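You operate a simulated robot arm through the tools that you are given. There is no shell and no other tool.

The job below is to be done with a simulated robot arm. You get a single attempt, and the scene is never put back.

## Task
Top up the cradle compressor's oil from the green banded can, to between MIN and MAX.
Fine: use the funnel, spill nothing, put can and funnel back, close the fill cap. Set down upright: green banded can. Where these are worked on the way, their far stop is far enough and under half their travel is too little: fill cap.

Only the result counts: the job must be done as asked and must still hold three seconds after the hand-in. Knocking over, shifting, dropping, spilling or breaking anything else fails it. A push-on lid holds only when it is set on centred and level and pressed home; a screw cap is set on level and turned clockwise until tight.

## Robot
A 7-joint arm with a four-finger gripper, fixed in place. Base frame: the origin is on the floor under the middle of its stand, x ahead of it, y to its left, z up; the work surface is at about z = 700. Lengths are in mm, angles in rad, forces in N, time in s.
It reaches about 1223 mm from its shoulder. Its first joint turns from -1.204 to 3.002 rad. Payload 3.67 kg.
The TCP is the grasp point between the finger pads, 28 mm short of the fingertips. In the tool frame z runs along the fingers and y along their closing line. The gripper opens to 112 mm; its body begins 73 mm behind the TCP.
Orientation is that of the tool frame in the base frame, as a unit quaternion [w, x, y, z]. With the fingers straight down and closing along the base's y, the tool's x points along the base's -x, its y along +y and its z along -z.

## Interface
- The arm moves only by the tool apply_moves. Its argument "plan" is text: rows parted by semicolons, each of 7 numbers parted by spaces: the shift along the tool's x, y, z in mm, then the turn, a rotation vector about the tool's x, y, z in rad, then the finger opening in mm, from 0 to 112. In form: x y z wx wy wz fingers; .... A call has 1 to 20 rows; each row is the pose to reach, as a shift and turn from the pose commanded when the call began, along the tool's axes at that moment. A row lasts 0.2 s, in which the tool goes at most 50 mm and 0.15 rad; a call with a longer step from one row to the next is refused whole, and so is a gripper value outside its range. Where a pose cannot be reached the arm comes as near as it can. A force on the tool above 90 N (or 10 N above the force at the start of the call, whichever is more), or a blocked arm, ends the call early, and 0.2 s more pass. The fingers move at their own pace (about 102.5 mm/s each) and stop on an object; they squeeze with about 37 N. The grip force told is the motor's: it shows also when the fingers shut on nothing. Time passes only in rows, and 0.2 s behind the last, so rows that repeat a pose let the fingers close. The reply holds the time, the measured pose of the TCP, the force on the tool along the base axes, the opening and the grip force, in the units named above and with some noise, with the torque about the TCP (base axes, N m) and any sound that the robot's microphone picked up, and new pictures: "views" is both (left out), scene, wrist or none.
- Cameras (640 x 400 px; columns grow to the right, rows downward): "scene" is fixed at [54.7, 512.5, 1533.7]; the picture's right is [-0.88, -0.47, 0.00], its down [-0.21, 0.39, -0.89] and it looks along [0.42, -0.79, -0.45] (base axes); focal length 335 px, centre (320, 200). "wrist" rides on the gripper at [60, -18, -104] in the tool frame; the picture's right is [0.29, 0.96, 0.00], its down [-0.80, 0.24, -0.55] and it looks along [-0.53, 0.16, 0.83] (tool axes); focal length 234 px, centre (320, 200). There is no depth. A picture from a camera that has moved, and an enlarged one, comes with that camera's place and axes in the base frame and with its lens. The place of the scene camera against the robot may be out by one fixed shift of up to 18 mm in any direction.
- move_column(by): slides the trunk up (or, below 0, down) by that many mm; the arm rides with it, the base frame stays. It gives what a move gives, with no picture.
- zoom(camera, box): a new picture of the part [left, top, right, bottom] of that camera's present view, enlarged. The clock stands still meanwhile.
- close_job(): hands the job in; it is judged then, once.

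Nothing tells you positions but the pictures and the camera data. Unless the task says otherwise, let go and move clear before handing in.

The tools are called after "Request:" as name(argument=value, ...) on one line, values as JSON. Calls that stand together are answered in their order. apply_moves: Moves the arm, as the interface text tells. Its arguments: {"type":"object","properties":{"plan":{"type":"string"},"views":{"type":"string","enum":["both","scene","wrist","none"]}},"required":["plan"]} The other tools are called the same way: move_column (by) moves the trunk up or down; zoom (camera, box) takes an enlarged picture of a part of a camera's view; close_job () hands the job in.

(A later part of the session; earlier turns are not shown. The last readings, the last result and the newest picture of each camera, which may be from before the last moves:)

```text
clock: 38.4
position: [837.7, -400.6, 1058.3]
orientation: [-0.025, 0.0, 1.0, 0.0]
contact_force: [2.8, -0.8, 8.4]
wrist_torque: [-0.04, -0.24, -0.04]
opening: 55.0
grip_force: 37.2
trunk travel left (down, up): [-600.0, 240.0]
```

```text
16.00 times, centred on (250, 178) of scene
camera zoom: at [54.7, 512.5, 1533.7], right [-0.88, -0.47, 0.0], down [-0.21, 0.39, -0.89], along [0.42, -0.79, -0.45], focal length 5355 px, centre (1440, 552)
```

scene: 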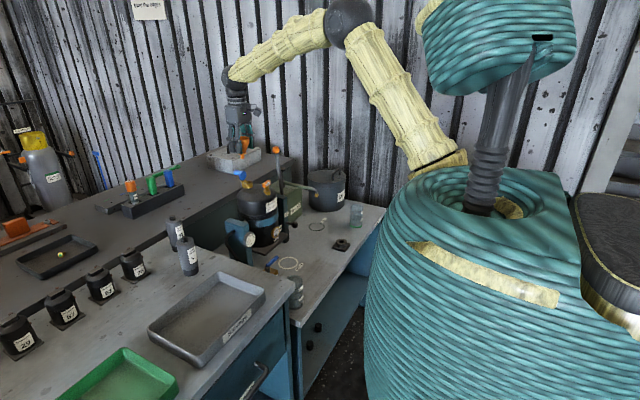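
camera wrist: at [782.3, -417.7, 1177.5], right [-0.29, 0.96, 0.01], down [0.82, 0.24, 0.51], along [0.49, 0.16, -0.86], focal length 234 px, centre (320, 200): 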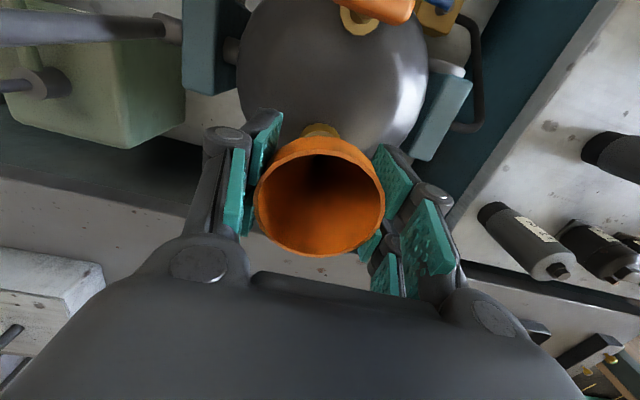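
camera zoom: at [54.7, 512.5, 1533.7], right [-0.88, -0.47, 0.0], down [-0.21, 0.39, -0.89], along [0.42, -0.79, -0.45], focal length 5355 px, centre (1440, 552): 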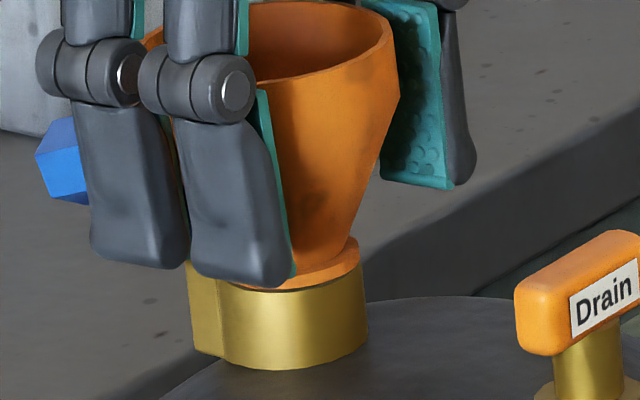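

The collar is seated with a light upward force. I'll open the fingers and withdraw straight up.

Request:
apply_moves(plan="0 0 0 0 0 0 62; 0 0 0 0 0 0 75; 0 0 0 0 0 0 100; 0 0 0 0 0 0 112; 0 0 -20 0 0 0 112; 0 0 -50 0 0 0 112; 0 0 -90 0 0 0 112; 0 0 -120 0 -0.05 0 112; 0 0 -120 0 -0.05 0 112")

Request:
zoom(camera="scene", box=[234, 160, 266, 190])

Request:
zoom(camera="wrist", box=[250, 60, 400, 220])

```text
clock: 40.4
position: [841.9, -397.9, 1175.0]
orientation: [-0.001, 0.0, 1.0, 0.0]
contact_force: [-0.4, -0.1, -0.2]
wrist_torque: [-0.02, 0.04, 0.04]
opening: 111.9
grip_force: 0.0
trunk travel left (down, up): [-600.0, 240.0]
camera wrist: at [782.7, -416.0, 1278.3], right [-0.29, 0.96, 0.0], down [0.8, 0.24, 0.55], along [0.53, 0.16, -0.83], focal length 234 px, centre (320, 200)
```

scene: 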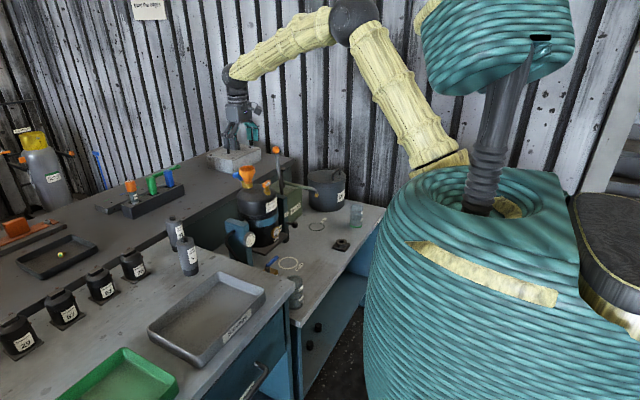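
wrist: 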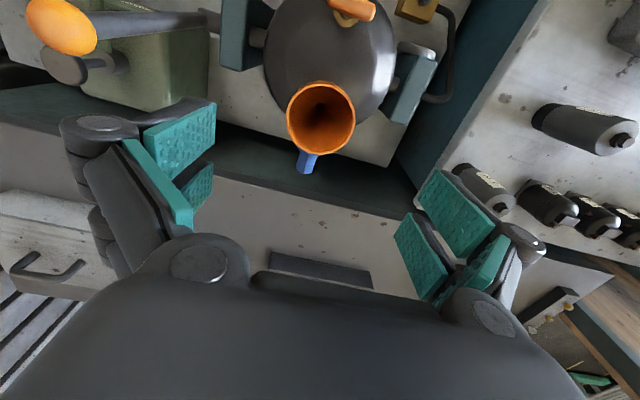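

```text
13.33 times, centred on (250, 175) of scene
camera zoom: at [54.7, 512.5, 1533.7], right [-0.88, -0.47, 0.0], down [-0.21, 0.39, -0.89], along [0.42, -0.79, -0.45], focal length 4462 px, centre (1253, 533)
```

zoom: 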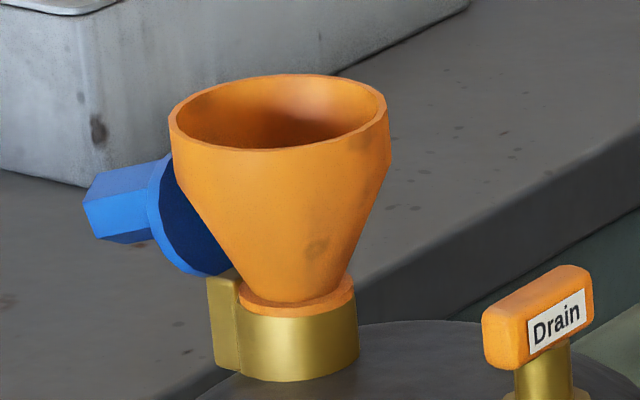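

```text
2.50 times, centred on (325, 140) of wrist
camera zoom: at [782.7, -416.0, 1278.3], right [-0.29, 0.96, 0.0], down [0.8, 0.24, 0.55], along [0.53, 0.16, -0.83], focal length 585 px, centre (308, 350)
```

zoom: 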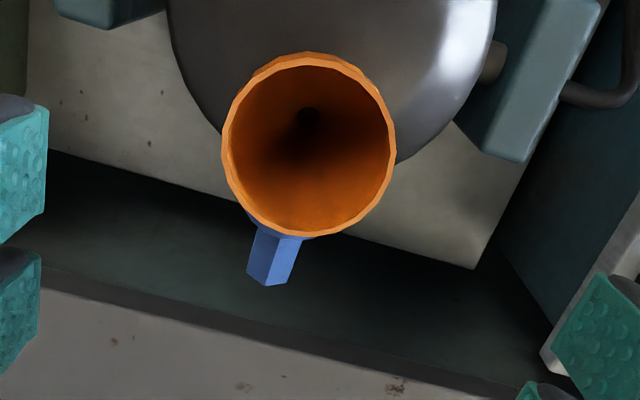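

The funnel is seated upright in the neck. Now I'll go for the green-banded can: swing the hand to a -45° heading, pitched about 34° below horizontal, and stop short of the can for a look.

Request:
apply_moves(plan="38 -5 0 0 0 0 112; 76 -10 0 0 0 0 112; 114 -15 0 0.0381 -0.0919 0.0722 112; 150 -20 0 0.0761 -0.1838 0.1443 112; 176 -49 17 0.1142 -0.2757 0.2165 112; 202 -77 34 0.1523 -0.3676 0.2886 112; 227 -106 51 0.1904 -0.4595 0.3608 112; 253 -134 69 0.2284 -0.5514 0.4329 112; 279 -163 86 0.2665 -0.6433 0.5051 112; 304 -191 103 0.3046 -0.7352 0.5772 112; 330 -220 120 0.3426 -0.8271 0.6494 112; 343 -236 162 0.3807 -0.919 0.7215 112; 356 -252 203 0.3807 -0.919 0.7215 112; 369 -268 245 0.3807 -0.919 0.7215 112; 382 -284 286 0.3807 -0.919 0.7215 112; 395.6 -299.4 328 0.3807 -0.919 0.7215 112; 395.6 -299.4 328 0.3807 -0.919 0.7215 112")

```text
clock: 44.0
position: [447.4, -699.9, 850.7]
orientation: [0.432, 0.339, 0.816, -0.18]
contact_force: [0.7, 0.5, 0.2]
wrist_torque: [-0.01, -0.02, 0.0]
opening: 112.0
grip_force: 0.1
trunk travel left (down, up): [-600.0, 240.0]
camera wrist: at [349.8, -628.2, 858.5], right [0.56, 0.79, -0.24], down [0.16, 0.18, 0.97], along [0.81, -0.58, -0.03], focal length 234 px, centre (320, 200)
```

scene: 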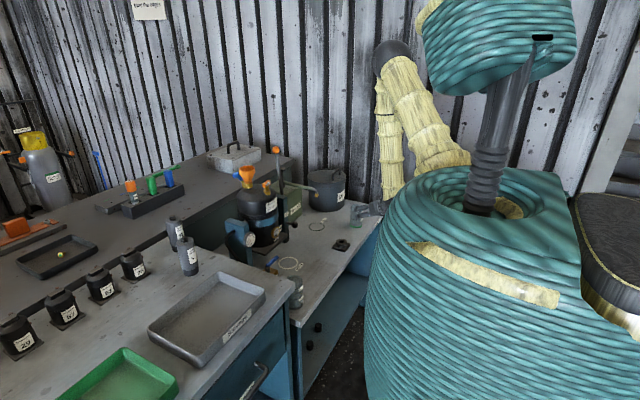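
wrist: 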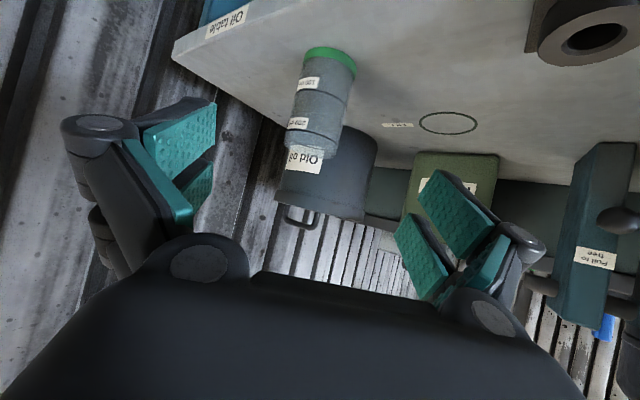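

Request:
zoom(camera="wrist", box=[260, 30, 400, 170])

Request:
zoom(camera="scene", box=[320, 180, 400, 260])

```text
2.86 times, centred on (330, 100) of wrist
camera zoom: at [349.8, -628.2, 858.5], right [0.56, 0.79, -0.24], down [0.16, 0.18, 0.97], along [0.81, -0.58, -0.03], focal length 669 px, centre (291, 486)
```

zoom: 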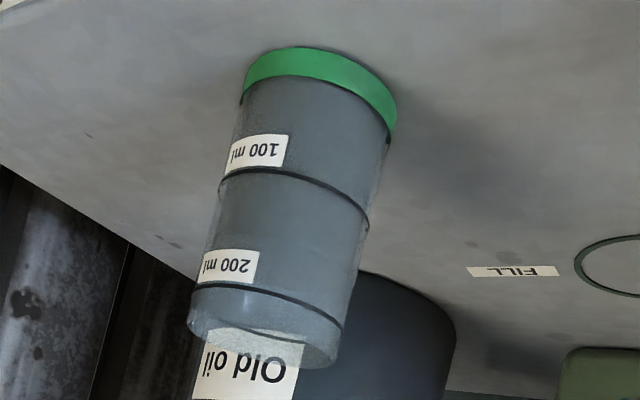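

```text
5.00 times, centred on (360, 220) of scene
camera zoom: at [54.7, 512.5, 1533.7], right [-0.88, -0.47, 0.0], down [-0.21, 0.39, -0.89], along [0.42, -0.79, -0.45], focal length 1673 px, centre (120, 100)
```

zoom: 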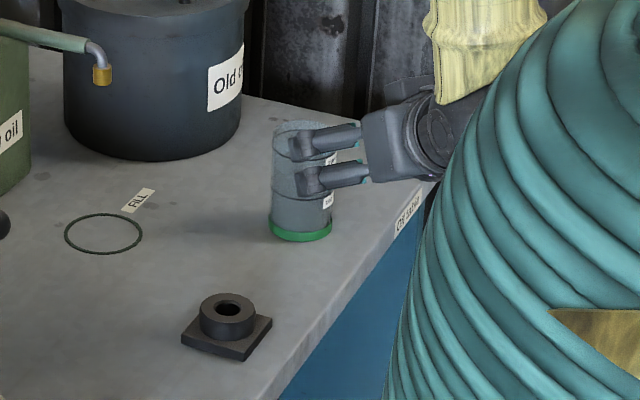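

The can is lined up straight ahead of the fingers, with its centre at about (544, -799). I'll advance most of the way and check that it sits centred between the fingers.

Request:
apply_moves(plan="0 0 40 0 0 0 112; 0 -0.3 80 0 0 0 112; 0.3 -0.5 110 0 0 0 112; 0.5 -0.7 130 0 0 0 112; 0.5 -0.7 130 0 0 0 112")

Request:
zoom(camera="scene", box=[320, 180, 400, 260])

```text
clock: 45.2
position: [523.2, -776.0, 775.0]
orientation: [0.432, 0.338, 0.817, -0.178]
contact_force: [0.6, -0.3, -0.1]
wrist_torque: [0.0, -0.01, -0.01]
opening: 112.1
grip_force: 0.1
trunk travel left (down, up): [-600.0, 240.0]
camera wrist: at [425.0, -704.4, 783.3], right [0.56, 0.79, -0.24], down [0.16, 0.17, 0.97], along [0.81, -0.58, -0.03], focal length 234 px, centre (320, 200)
```

scene: 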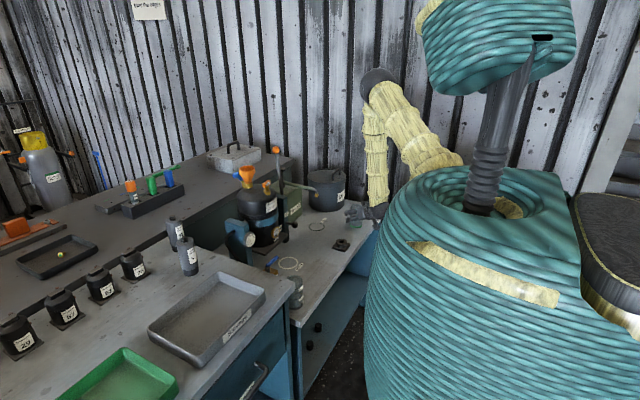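
wrist: 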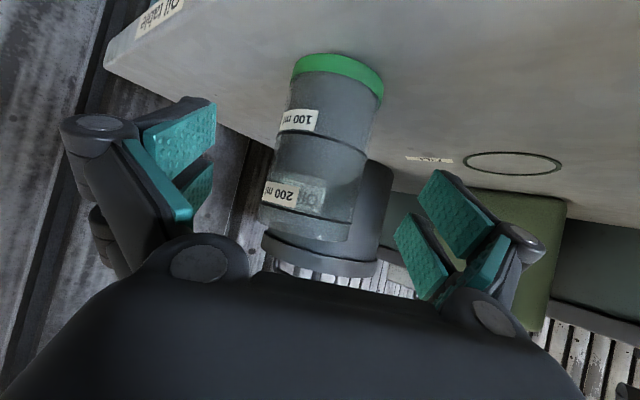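

```text
5.00 times, centred on (360, 220) of scene
camera zoom: at [54.7, 512.5, 1533.7], right [-0.88, -0.47, 0.0], down [-0.21, 0.39, -0.89], along [0.42, -0.79, -0.45], focal length 1673 px, centre (120, 100)
```

zoom: 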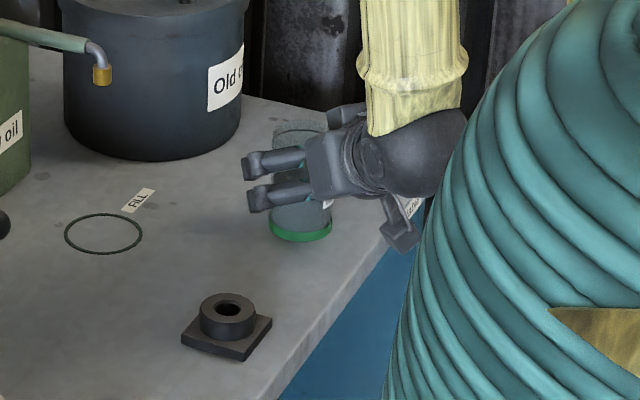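

Request:
zoom(camera="wrist", box=[220, 40, 420, 260])

```text
1.82 times, centred on (320, 150) of wrist
camera zoom: at [425.0, -704.4, 783.3], right [0.56, 0.79, -0.24], down [0.16, 0.17, 0.97], along [0.81, -0.58, -0.03], focal length 426 px, centre (320, 291)
```

zoom: 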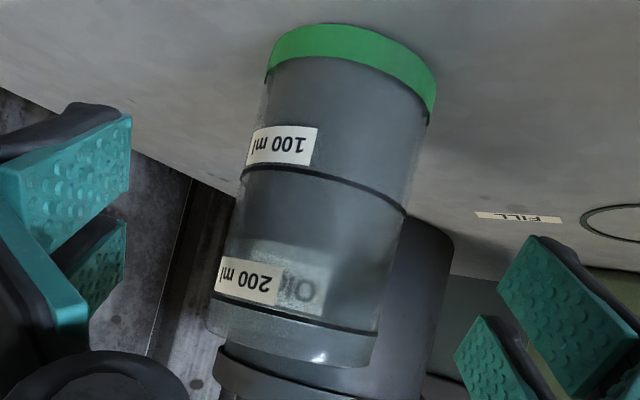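

The can is centred between the open fingers. I'll advance the last 39 mm and close.

Request:
apply_moves(plan="0 0 15 0 0 0 112; 0 0 30 0 0 0 112; 0 0 39 0 0 0 112; 0 0 39 0 0 0 112; 0 0 39 0 0 0 80; 0 0 39 0 0 0 60; 0 0 39 0 0 0 45; 0 0 39 0 0 0 45; 0 0 39 0 0 0 45")

Request:
zoom(camera="scene", box=[320, 180, 400, 260])

```text
clock: 47.2
position: [545.2, -800.4, 751.3]
orientation: [0.431, 0.338, 0.817, -0.178]
contact_force: [-0.1, 0.0, -0.1]
wrist_torque: [0.02, 0.06, -0.01]
opening: 56.9
grip_force: 36.7
trunk travel left (down, up): [-600.0, 240.0]
camera wrist: at [446.9, -727.8, 760.3], right [0.56, 0.79, -0.24], down [0.16, 0.17, 0.97], along [0.81, -0.58, -0.03], focal length 234 px, centre (320, 200)
```

scene: 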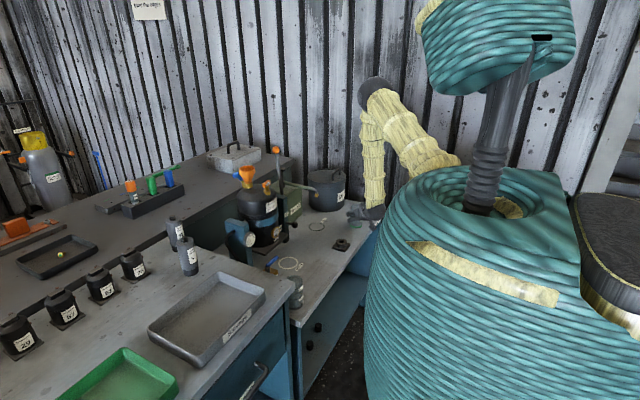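
wrist: 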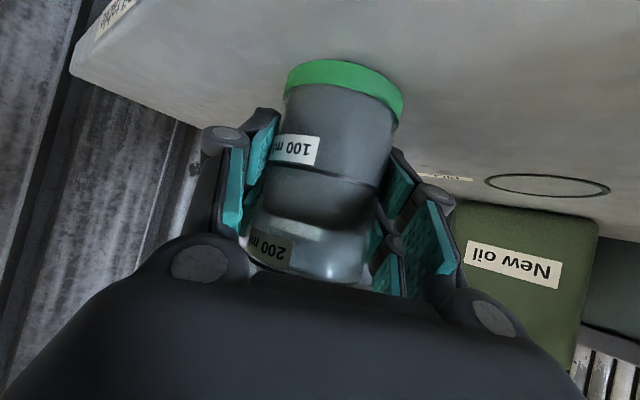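

```text
5.00 times, centred on (360, 220) of scene
camera zoom: at [54.7, 512.5, 1533.7], right [-0.88, -0.47, 0.0], down [-0.21, 0.39, -0.89], along [0.42, -0.79, -0.45], focal length 1673 px, centre (120, 100)
```

zoom: 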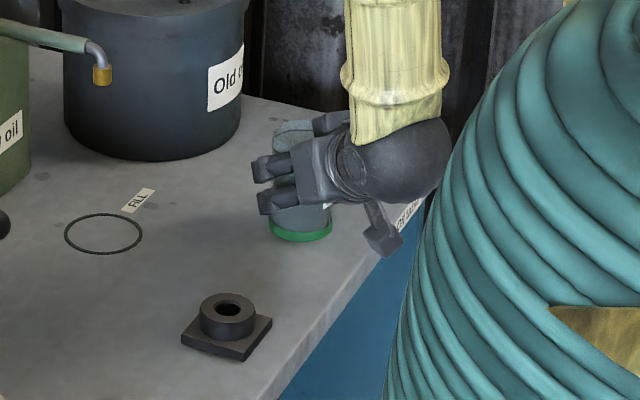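

Gripped at 56.9 mm. I'll lift the can vertically a little first and check that it stays level.

Request:
apply_moves(plan="-4.1 0 -2.8 0 0 0 45; -12.4 0 -8.5 0 0 0 45; -24.8 0 -16.9 0 0 0 45; -41.3 0 -28.2 0 0 0 45; -57.8 0 -39.5 0 0 0 45; -66 0 -45.2 0 0 0 45; -66 0 -45.2 0 0 0 45")

Request:
zoom(camera="scene", box=[320, 160, 400, 240])

```text
clock: 48.8
position: [545.3, -799.4, 831.8]
orientation: [0.431, 0.339, 0.817, -0.179]
contact_force: [-0.1, -0.3, -1.5]
wrist_torque: [-0.02, -0.01, 0.03]
opening: 56.6
grip_force: 36.5
trunk travel left (down, up): [-600.0, 240.0]
camera wrist: at [446.7, -727.2, 840.6], right [0.56, 0.79, -0.24], down [0.16, 0.17, 0.97], along [0.81, -0.58, -0.03], focal length 234 px, centre (320, 200)
```

scene: 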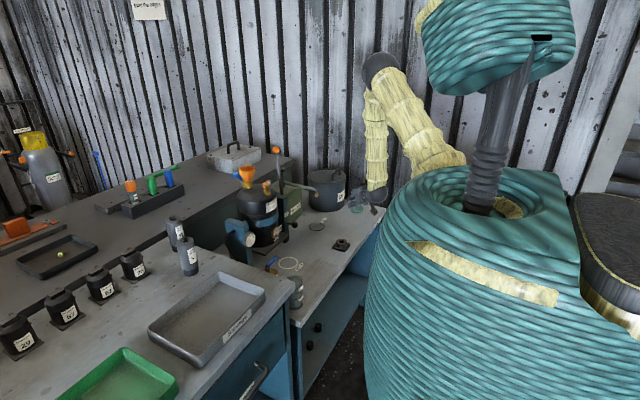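
wrist: 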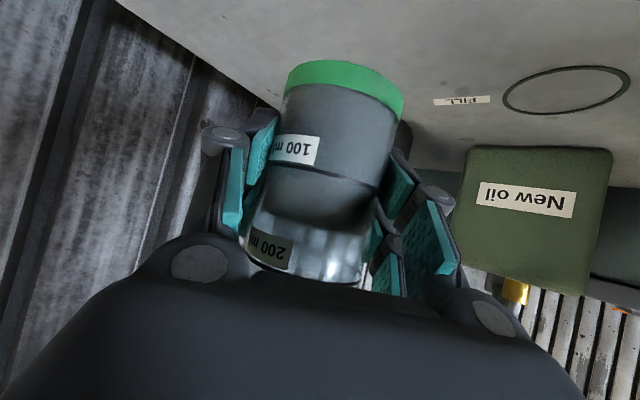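

```text
5.00 times, centred on (360, 200) of scene
camera zoom: at [54.7, 512.5, 1533.7], right [-0.88, -0.47, 0.0], down [-0.21, 0.39, -0.89], along [0.42, -0.79, -0.45], focal length 1673 px, centre (120, 200)
```

zoom: 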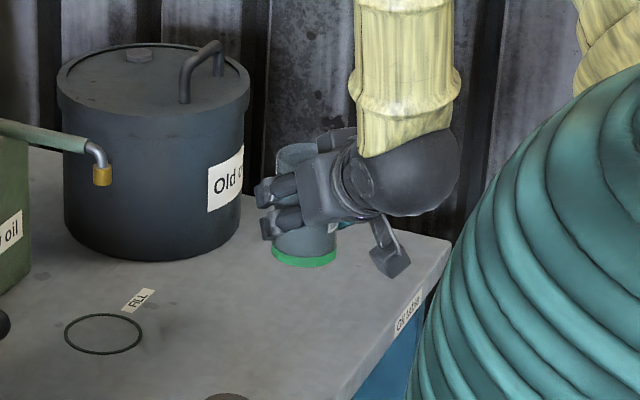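

The can is lifted and level. I'll carry it up and across to a staging point beside the funnel, at constant orientation and moderate speed.

Request:
apply_moves(plan="-33 0 -22.6 0 0 0 45; -66 0 -45.2 0 0 0 45; -99 0 -67.7 0 0 0 45; -132.1 0 -90.3 0 0 0 45; -165.1 0 -112.9 0 0 0 45; -198.1 0 -135.5 0 0 0 45; -231.1 0 -158.1 0 0 0 45; -262.5 0 -179.5 0 0 0 45; -255.3 40.6 -190 0 0 0 45; -248.1 81.1 -200.5 0 0 0 45; -240.9 121.7 -211.1 0 0 0 45; -233.7 162.2 -221.6 0 0 0 45; -226.6 202.8 -232.1 0 0 0 45; -219.4 243.3 -242.6 0 0 0 45; -212.2 283.9 -253.1 0 0 0 45; -205 324.4 -263.7 0 0 0 45; -197.8 365 -274.2 0 0 0 45; -190.6 405.5 -284.7 0 0 0 45; -183.4 446 -295.2 0 0 0 45; -176.2 486.6 -305.7 0 0 0 45")

Request:
zoom(camera="scene", box=[220, 130, 300, 210])

Request:
zoom(camera="scene", box=[250, 215, 300, 246])

```text
clock: 53.0
position: [778.4, -365.1, 1140.6]
orientation: [0.418, 0.351, 0.821, -0.17]
contact_force: [-2.7, 1.0, -2.7]
wrist_torque: [-0.07, -0.12, -0.04]
opening: 56.4
grip_force: 36.9
trunk travel left (down, up): [-600.0, 240.0]
camera wrist: at [681.7, -291.4, 1153.0], right [0.57, 0.79, -0.22], down [0.18, 0.14, 0.97], along [0.8, -0.6, -0.06], focal length 234 px, centre (320, 200)
```

scene: 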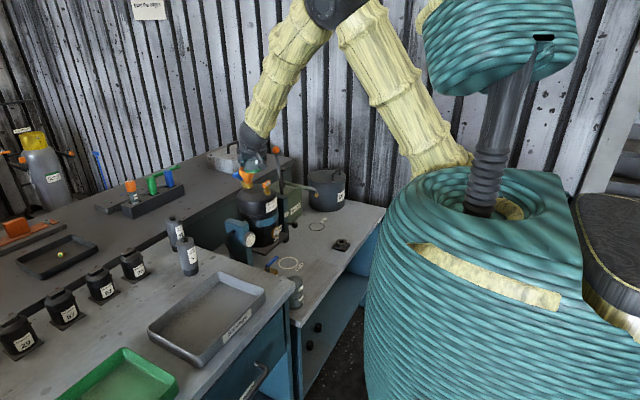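
wrist: 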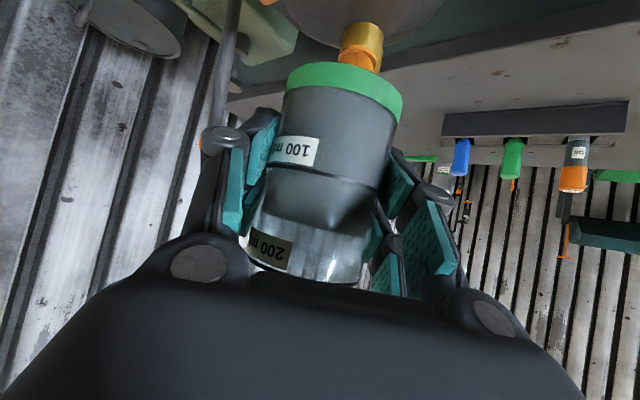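

```text
5.00 times, centred on (260, 170) of scene
camera zoom: at [54.7, 512.5, 1533.7], right [-0.88, -0.47, 0.0], down [-0.21, 0.39, -0.89], along [0.42, -0.79, -0.45], focal length 1673 px, centre (620, 350)
```

zoom: 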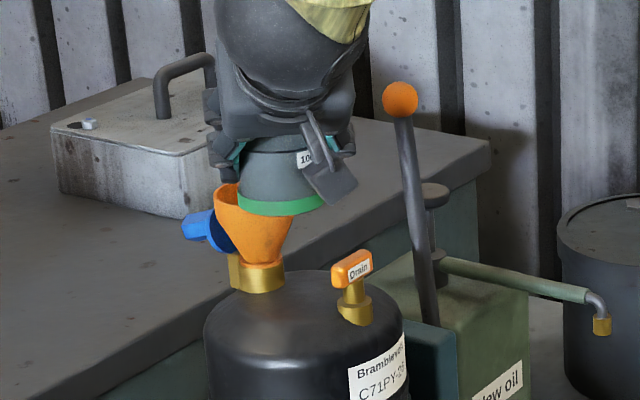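

```text
12.80 times, centred on (275, 230) of scene
camera zoom: at [54.7, 512.5, 1533.7], right [-0.88, -0.47, 0.0], down [-0.21, 0.39, -0.89], along [0.42, -0.79, -0.45], focal length 4284 px, centre (896, -190)
```

zoom: 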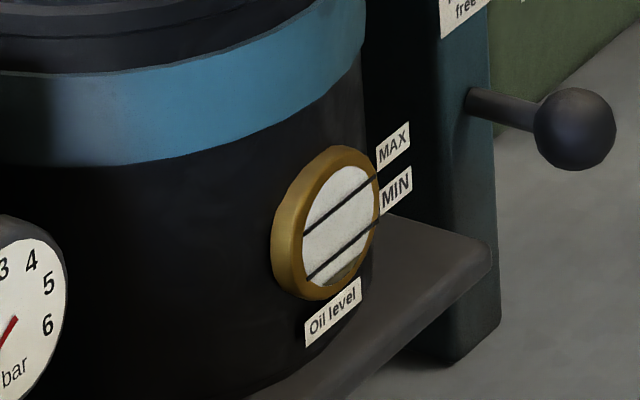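

The reading suggests the arm is still settling at the staging point. I'll hold for a moment and re-read.

Request:
apply_moves(plan="0 0 0 0 0 0 45; 0 0 0 0 0 0 45; 0 0 0 0 0 0 45")

Request:
zoom(camera="scene", box=[220, 130, 300, 210])

```text
clock: 53.8
position: [778.0, -365.4, 1141.4]
orientation: [0.419, 0.358, 0.818, -0.163]
contact_force: [0.9, -0.7, -1.4]
wrist_torque: [-0.01, -0.01, 0.01]
opening: 56.4
grip_force: 37.0
trunk travel left (down, up): [-600.0, 240.0]
camera wrist: at [682.7, -291.0, 1153.5], right [0.58, 0.79, -0.2], down [0.17, 0.12, 0.98], along [0.79, -0.6, -0.07], focal length 234 px, centre (320, 200)
```

scene: 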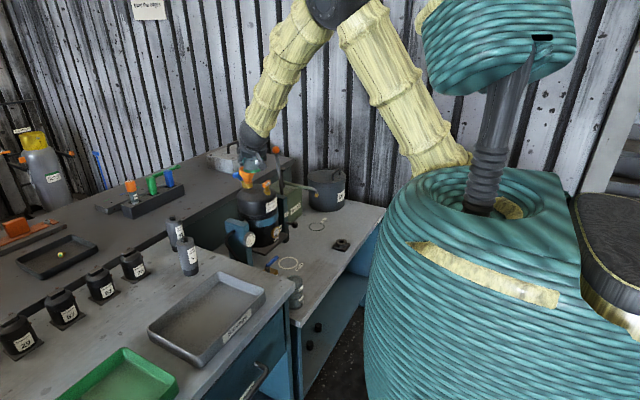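
wrist: 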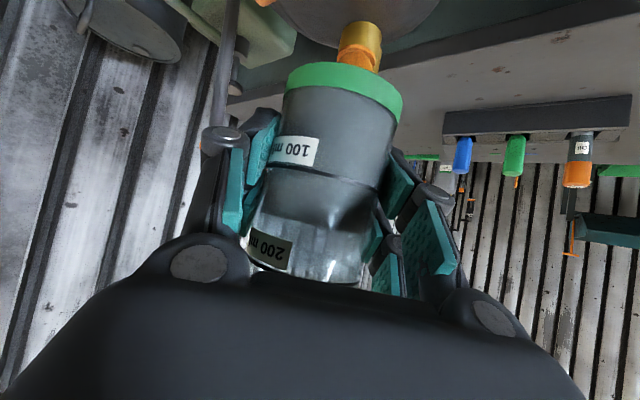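

```text
5.00 times, centred on (260, 170) of scene
camera zoom: at [54.7, 512.5, 1533.7], right [-0.88, -0.47, 0.0], down [-0.21, 0.39, -0.89], along [0.42, -0.79, -0.45], focal length 1673 px, centre (620, 350)
```

zoom: 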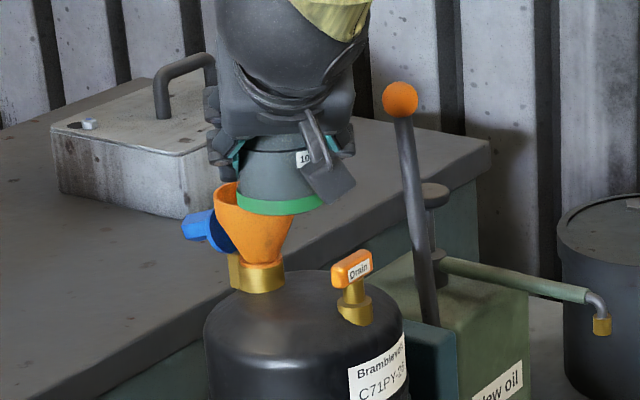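

At this heading the arm is at a joint limit and can't quite reach the spot. I'll turn the hand about the vertical by +20° (heading -25°) and pull slightly back, keeping the can level.

Request:
apply_moves(plan="2.4 -9.7 -3.5 -0.096 0 -0.0657 45; 4.8 -19.3 -7.1 -0.192 0 -0.1313 45; 7.3 -29 -10.6 -0.288 0 -0.197 45; 7.3 -29 -10.6 -0.288 0 -0.197 45; 7.3 -29 -10.6 -0.288 0 -0.197 45")

Request:
zoom(camera="scene", box=[220, 130, 300, 210])

```text
clock: 55.0
position: [751.4, -359.5, 1148.7]
orientation: [0.455, 0.192, 0.864, -0.1]
contact_force: [0.0, -1.5, -1.4]
wrist_torque: [0.04, 0.01, 0.03]
opening: 56.3
grip_force: 37.3
trunk travel left (down, up): [-600.0, 240.0]
camera wrist: at [635.2, -324.9, 1158.3], right [0.26, 0.94, -0.24], down [0.09, 0.22, 0.97], along [0.96, -0.27, -0.03], focal length 234 px, centre (320, 200)
```

scene: 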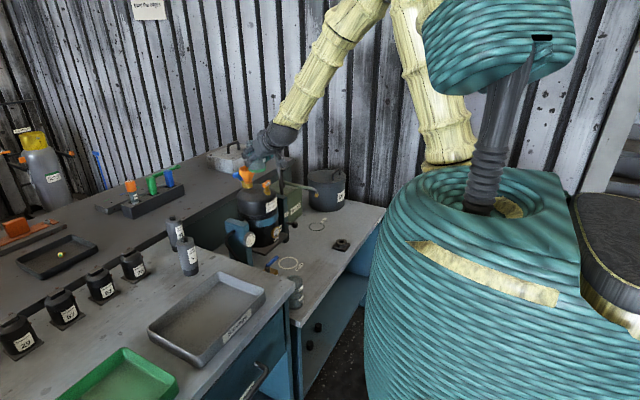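
wrist: 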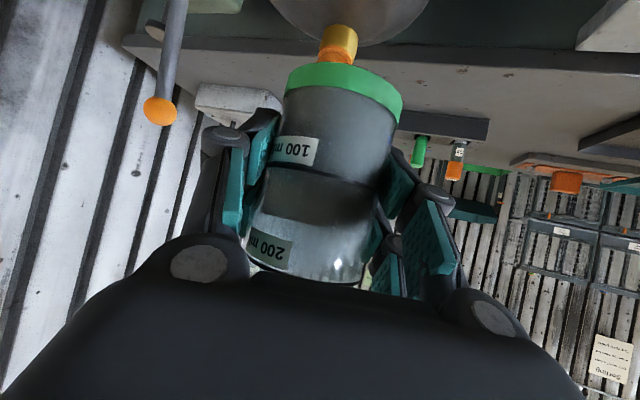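

```text
5.00 times, centred on (260, 170) of scene
camera zoom: at [54.7, 512.5, 1533.7], right [-0.88, -0.47, 0.0], down [-0.21, 0.39, -0.89], along [0.42, -0.79, -0.45], focal length 1673 px, centre (620, 350)
```

zoom: 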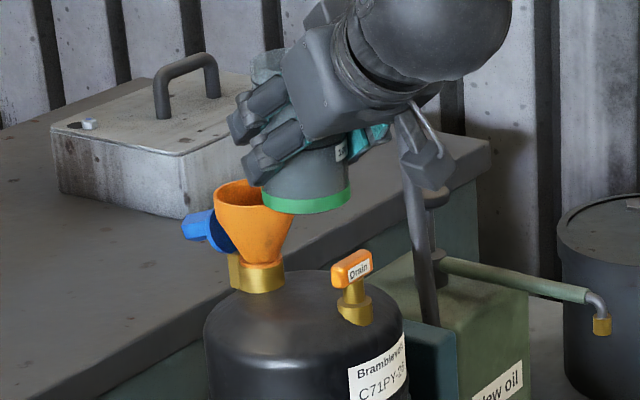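

The pose is reached now and the can is level next to the funnel. I'll tilt it forward in stages; the first 40° should not pour yet, and it lets me check lip alignment over the funnel.

Request:
apply_moves(plan="2.8 -0.7 5.5 0 0.1 0 45; 5.7 -1.4 10.9 0 0.2 0 45; 8.5 -2.1 16.4 0 0.3 0 45; 11.3 -2.7 21.9 0 0.4 0 45; 14.1 -3.4 27.4 0 0.5 0 45; 17 -4.1 32.8 0 0.6 0 45; 19.8 -4.8 38.3 0 0.7 0 45; 19.8 -4.8 38.3 0 0.7 0 45")

Request:
zoom(camera="scene", box=[230, 140, 290, 200])

Request:
zoom(camera="wrist", box=[200, 60, 440, 300])

```text
clock: 56.8
position: [766.9, -370.9, 1112.5]
orientation: [0.132, 0.215, 0.967, -0.03]
contact_force: [0.2, 0.2, -0.7]
wrist_torque: [-0.01, 0.0, 0.01]
opening: 56.5
grip_force: 36.8
trunk travel left (down, up): [-600.0, 240.0]
camera wrist: at [680.8, -350.0, 1196.4], right [0.15, 0.99, -0.08], down [0.66, -0.04, 0.75], along [0.73, -0.17, -0.66], focal length 234 px, centre (320, 200)
```

scene: 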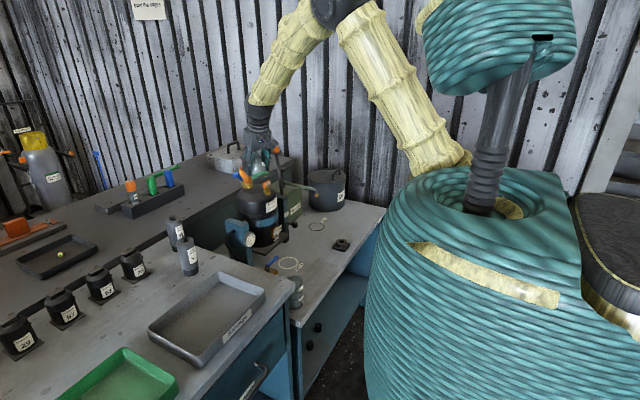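
wrist: 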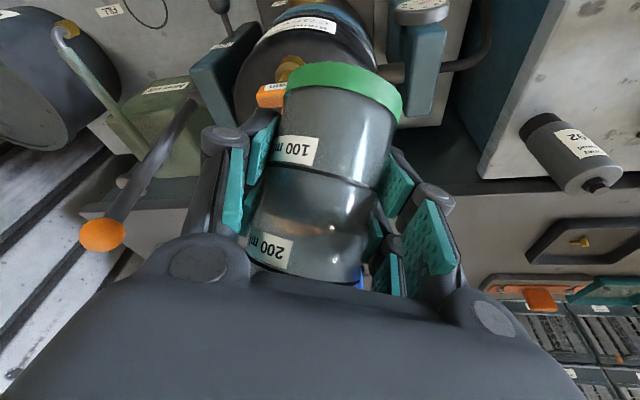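

```text
6.67 times, centred on (260, 170) of scene
camera zoom: at [54.7, 512.5, 1533.7], right [-0.88, -0.47, 0.0], down [-0.21, 0.39, -0.89], along [0.42, -0.79, -0.45], focal length 2231 px, centre (720, 400)
```

zoom: 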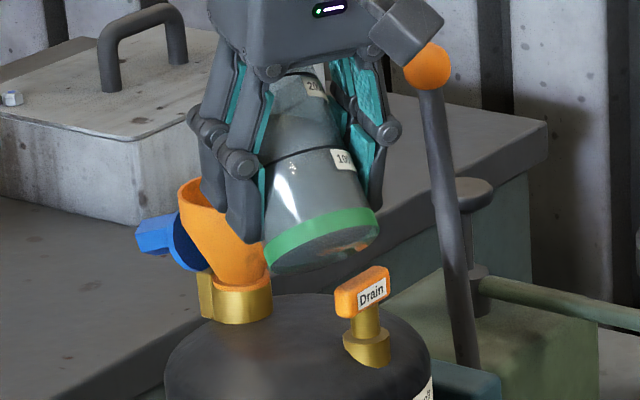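

```text
1.67 times, centred on (320, 180) of wrist
camera zoom: at [680.8, -350.0, 1196.4], right [0.15, 0.99, -0.08], down [0.66, -0.04, 0.75], along [0.73, -0.17, -0.66], focal length 390 px, centre (320, 233)
```

zoom: 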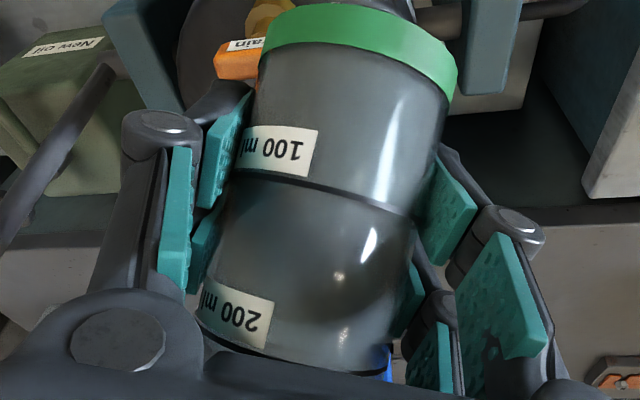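

Request:
apply_moves(plan="1.3 0 4.5 0 0.06 0 45; 2.5 0 9 0 0.12 0 45; 3.75 0 13.5 0 0.175 0 45; 3.75 0 13.5 0 0.175 0 45; 3.75 0 13.5 0 0.175 0 45")

Request:
zoom(camera="scene", box=[230, 140, 290, 200])

Request:
zoom(camera="scene", box=[262, 220, 294, 242])

Request:
zoom(camera="wrist", box=[200, 60, 440, 300])

```text
clock: 58.0
position: [766.3, -371.4, 1098.6]
orientation: [0.046, 0.216, 0.975, -0.01]
contact_force: [0.4, 0.7, -1.4]
wrist_torque: [0.03, -0.02, 0.01]
opening: 56.1
grip_force: 37.0
trunk travel left (down, up): [-600.0, 240.0]
camera wrist: at [695.8, -358.0, 1195.3], right [0.14, 0.99, -0.03], down [0.77, -0.1, 0.63], along [0.62, -0.11, -0.78], focal length 234 px, centre (320, 200)
```

scene: 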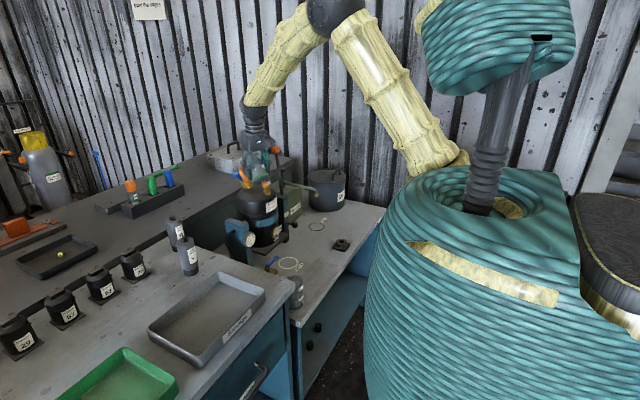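
wrist: 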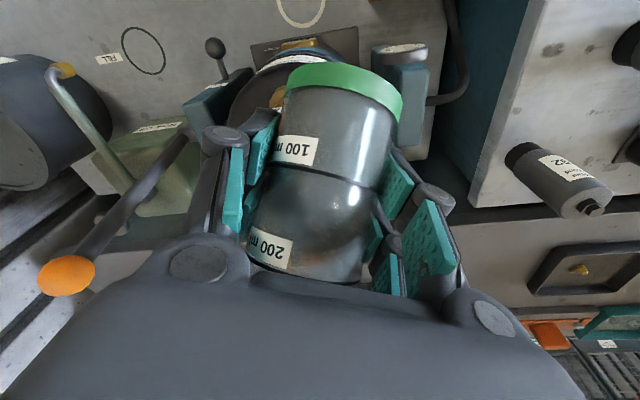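

```text
6.67 times, centred on (260, 170) of scene
camera zoom: at [54.7, 512.5, 1533.7], right [-0.88, -0.47, 0.0], down [-0.21, 0.39, -0.89], along [0.42, -0.79, -0.45], focal length 2231 px, centre (720, 400)
```

zoom: 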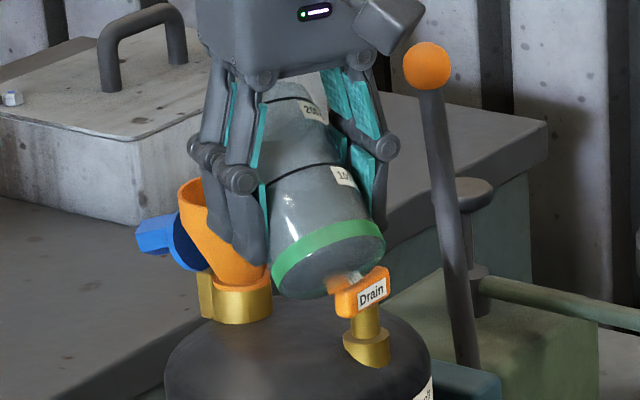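

```text
16.00 times, centred on (278, 231) of scene
camera zoom: at [54.7, 512.5, 1533.7], right [-0.88, -0.47, 0.0], down [-0.21, 0.39, -0.89], along [0.42, -0.79, -0.45], focal length 5355 px, centre (992, -296)
```

zoom: 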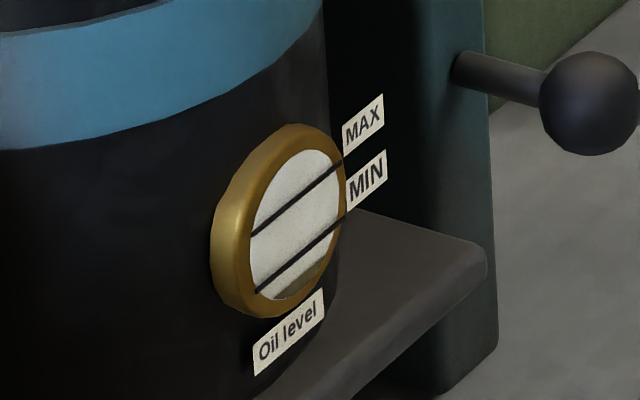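

```text
1.67 times, centred on (320, 180) of wrist
camera zoom: at [695.8, -358.0, 1195.3], right [0.14, 0.99, -0.03], down [0.77, -0.1, 0.63], along [0.62, -0.11, -0.78], focal length 390 px, centre (320, 233)
```

zoom: 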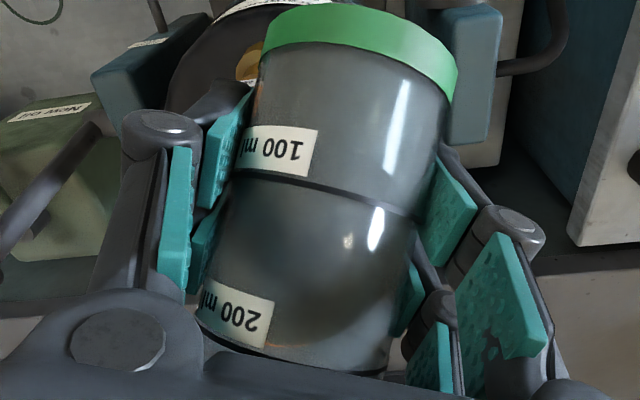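

Tilt is 50° with nothing pouring yet; the sight glass shows oil just below MIN. I'll continue in small steps, watching the glass.

Request:
apply_moves(plan="0.2 0 2 0 0.035 0 45; 0.4 0 4 0 0.07 0 45; 0.4 0 4 0 0.07 0 45; 0.4 0 4 0 0.07 0 45", views="wrist")

Request:
zoom(camera="wrist", box=[200, 60, 440, 300])

Request:
zoom(camera="scene", box=[230, 140, 290, 200])

```text
clock: 59.0
position: [767.5, -371.2, 1093.2]
orientation: [0.012, 0.216, 0.976, -0.003]
contact_force: [0.1, -1.0, -1.1]
wrist_torque: [0.04, -0.03, -0.01]
opening: 56.4
grip_force: 36.8
trunk travel left (down, up): [-600.0, 240.0]
camera wrist: at [702.4, -360.5, 1196.0], right [0.14, 0.99, -0.01], down [0.81, -0.11, 0.57], along [0.57, -0.09, -0.82], focal length 234 px, centre (320, 200)
```

wrist: 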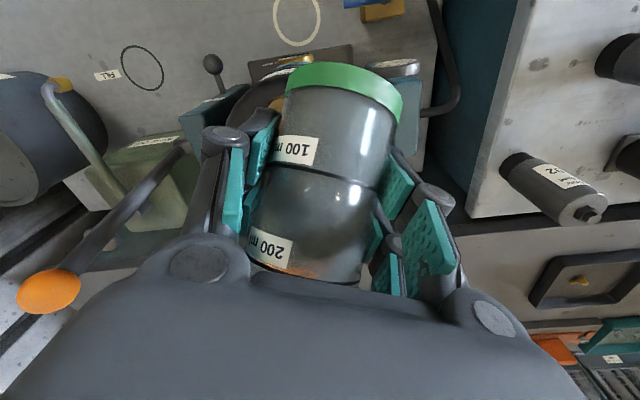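

```text
1.67 times, centred on (320, 180) of wrist
camera zoom: at [702.4, -360.5, 1196.0], right [0.14, 0.99, -0.01], down [0.81, -0.11, 0.57], along [0.57, -0.09, -0.82], focal length 390 px, centre (320, 233)
```

zoom: 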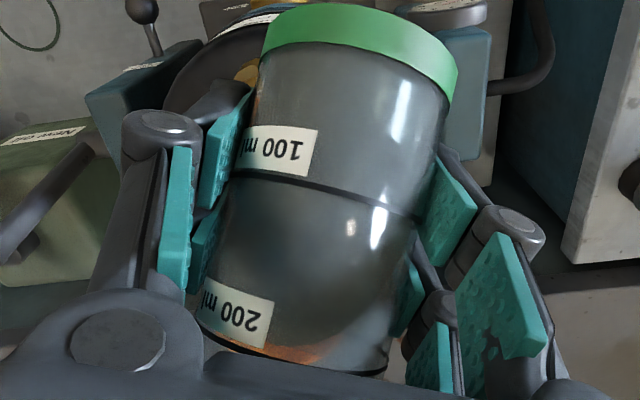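

```text
6.67 times, centred on (260, 170) of scene
camera zoom: at [54.7, 512.5, 1533.7], right [-0.88, -0.47, 0.0], down [-0.21, 0.39, -0.89], along [0.42, -0.79, -0.45], focal length 2231 px, centre (720, 400)
```

zoom: 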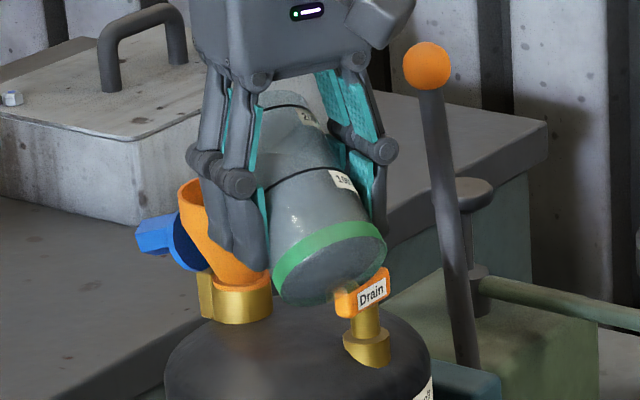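

Request:
apply_moves(plan="0 0 1 0 0.02 0 45; 0 0 2 0 0.04 0 45; 0 0 3 0 0.06 0 45; 0 0 3 0 0.06 0 45; 0 0 3 0 0.06 0 45; 0 0 3 0 0.06 0 45", views="wrist")

Request:
zoom(camera="wrist", box=[200, 60, 440, 300])

Request:
zoom(camera="scene", box=[262, 220, 294, 242])

Request:
zoom(camera="scene", box=[230, 140, 290, 200])

```text
clock: 60.4
position: [767.0, -370.0, 1091.3]
orientation: [-0.017, 0.216, 0.976, 0.004]
contact_force: [-0.6, 0.3, -0.9]
wrist_torque: [-0.04, -0.02, -0.01]
opening: 56.7
grip_force: 37.1
trunk travel left (down, up): [-600.0, 240.0]
camera wrist: at [708.6, -362.5, 1196.6], right [0.14, 0.99, 0.01], down [0.84, -0.13, 0.53], along [0.52, -0.07, -0.85], focal length 234 px, centre (320, 200)
```

wrist: 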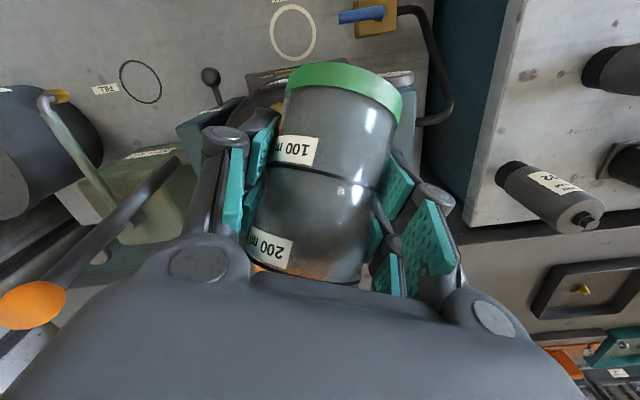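

```text
1.67 times, centred on (320, 180) of wrist
camera zoom: at [708.6, -362.5, 1196.6], right [0.14, 0.99, 0.01], down [0.84, -0.13, 0.53], along [0.52, -0.07, -0.85], focal length 390 px, centre (320, 233)
```

zoom: 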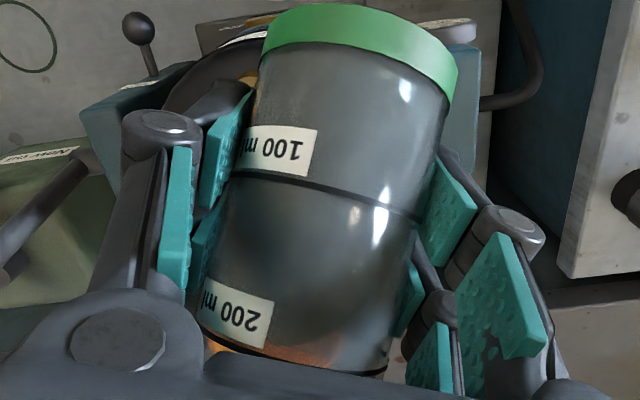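

```text
16.00 times, centred on (278, 231) of scene
camera zoom: at [54.7, 512.5, 1533.7], right [-0.88, -0.47, 0.0], down [-0.21, 0.39, -0.89], along [0.42, -0.79, -0.45], focal length 5355 px, centre (992, -296)
```

zoom: 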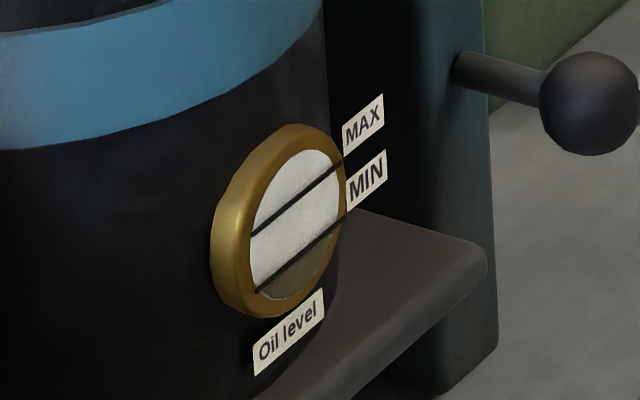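

```text
6.67 times, centred on (260, 170) of scene
camera zoom: at [54.7, 512.5, 1533.7], right [-0.88, -0.47, 0.0], down [-0.21, 0.39, -0.89], along [0.42, -0.79, -0.45], focal length 2231 px, centre (720, 400)
```

zoom: 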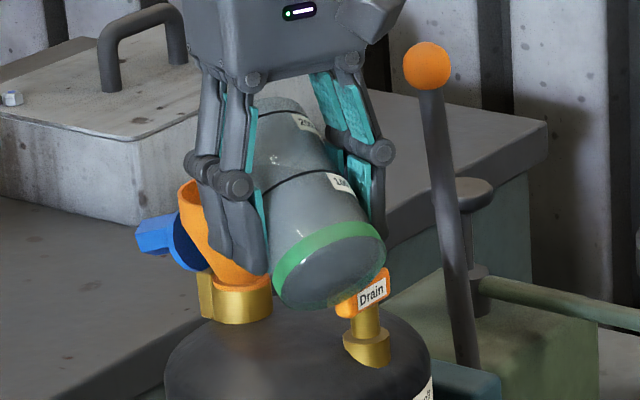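

Oil is flowing: the glass has risen to about MIN already. I'll hold briefly and re-check the level.

Request:
apply_moves(plan="0 0 0 0 0 0 45", views="none")

Request:
zoom(camera="scene", box=[266, 222, 290, 240])

```text
clock: 60.8
position: [768.3, -371.9, 1091.5]
orientation: [-0.017, 0.217, 0.976, 0.004]
contact_force: [-0.5, -0.1, -1.4]
wrist_torque: [-0.03, -0.03, -0.02]
opening: 56.4
grip_force: 37.0
trunk travel left (down, up): [-600.0, 240.0]
```

```text
16.00 times, centred on (278, 231) of scene
camera zoom: at [54.7, 512.5, 1533.7], right [-0.88, -0.47, 0.0], down [-0.21, 0.39, -0.89], along [0.42, -0.79, -0.45], focal length 5355 px, centre (992, -296)
```

zoom: 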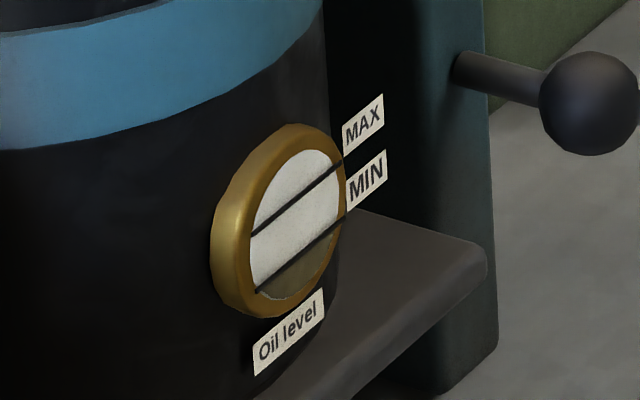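

Request:
apply_moves(plan="0 0 0 0 0 0 45; 0 0 0 0 0 0 45", views="none")

Request:
zoom(camera="scene", box=[266, 222, 290, 240])

```text
clock: 61.4
position: [768.5, -370.5, 1091.0]
orientation: [-0.017, 0.216, 0.976, 0.004]
contact_force: [0.3, 0.5, -1.8]
wrist_torque: [0.01, 0.02, -0.01]
opening: 56.4
grip_force: 37.4
trunk travel left (down, up): [-600.0, 240.0]
```

```text
16.00 times, centred on (278, 231) of scene
camera zoom: at [54.7, 512.5, 1533.7], right [-0.88, -0.47, 0.0], down [-0.21, 0.39, -0.89], along [0.42, -0.79, -0.45], focal length 5355 px, centre (992, -296)
```

zoom: 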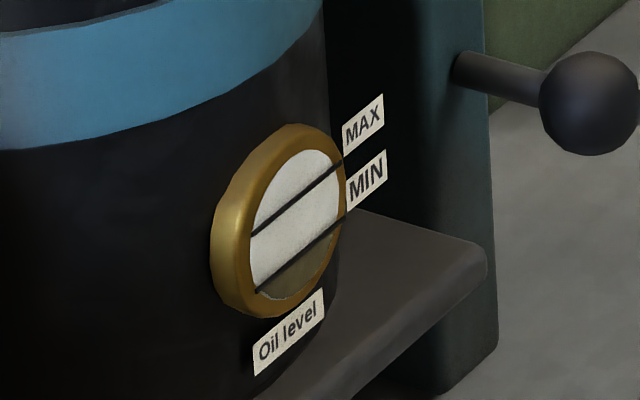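

Flow has stopped at this tilt and the level is right at MIN. I'll add small tilt steps to reach the middle of the band.

Request:
apply_moves(plan="0 0 0 0 0.013 0 45; 0 0 0 0 0.026 0 45; 0 0 0 0 0.026 0 45; 0 0 0 0 0.026 0 45; 0 0 0 0 0.026 0 45", views="none")

Request:
zoom(camera="scene", box=[266, 222, 290, 240])

Request:
zoom(camera="scene", box=[230, 140, 290, 200])

```text
clock: 62.6
position: [767.4, -370.6, 1091.2]
orientation: [-0.029, 0.217, 0.976, 0.007]
contact_force: [-0.3, -0.2, -0.9]
wrist_torque: [0.01, -0.03, -0.01]
opening: 56.5
grip_force: 36.8
trunk travel left (down, up): [-600.0, 240.0]
```

```text
16.00 times, centred on (278, 231) of scene
camera zoom: at [54.7, 512.5, 1533.7], right [-0.88, -0.47, 0.0], down [-0.21, 0.39, -0.89], along [0.42, -0.79, -0.45], focal length 5355 px, centre (992, -296)
```

zoom: 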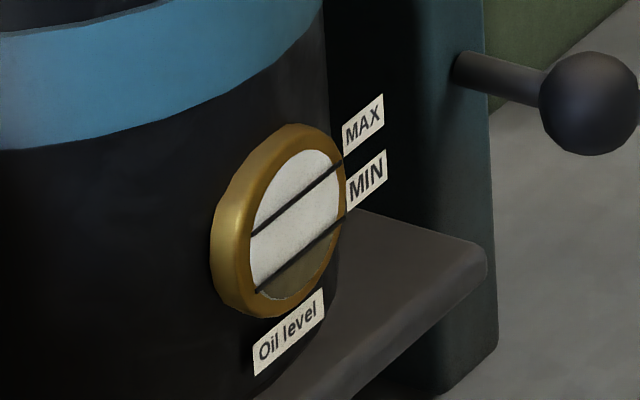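

```text
6.67 times, centred on (260, 170) of scene
camera zoom: at [54.7, 512.5, 1533.7], right [-0.88, -0.47, 0.0], down [-0.21, 0.39, -0.89], along [0.42, -0.79, -0.45], focal length 2231 px, centre (720, 400)
```

zoom: 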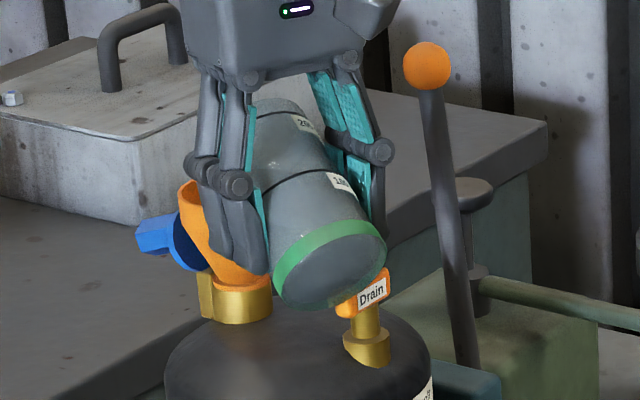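

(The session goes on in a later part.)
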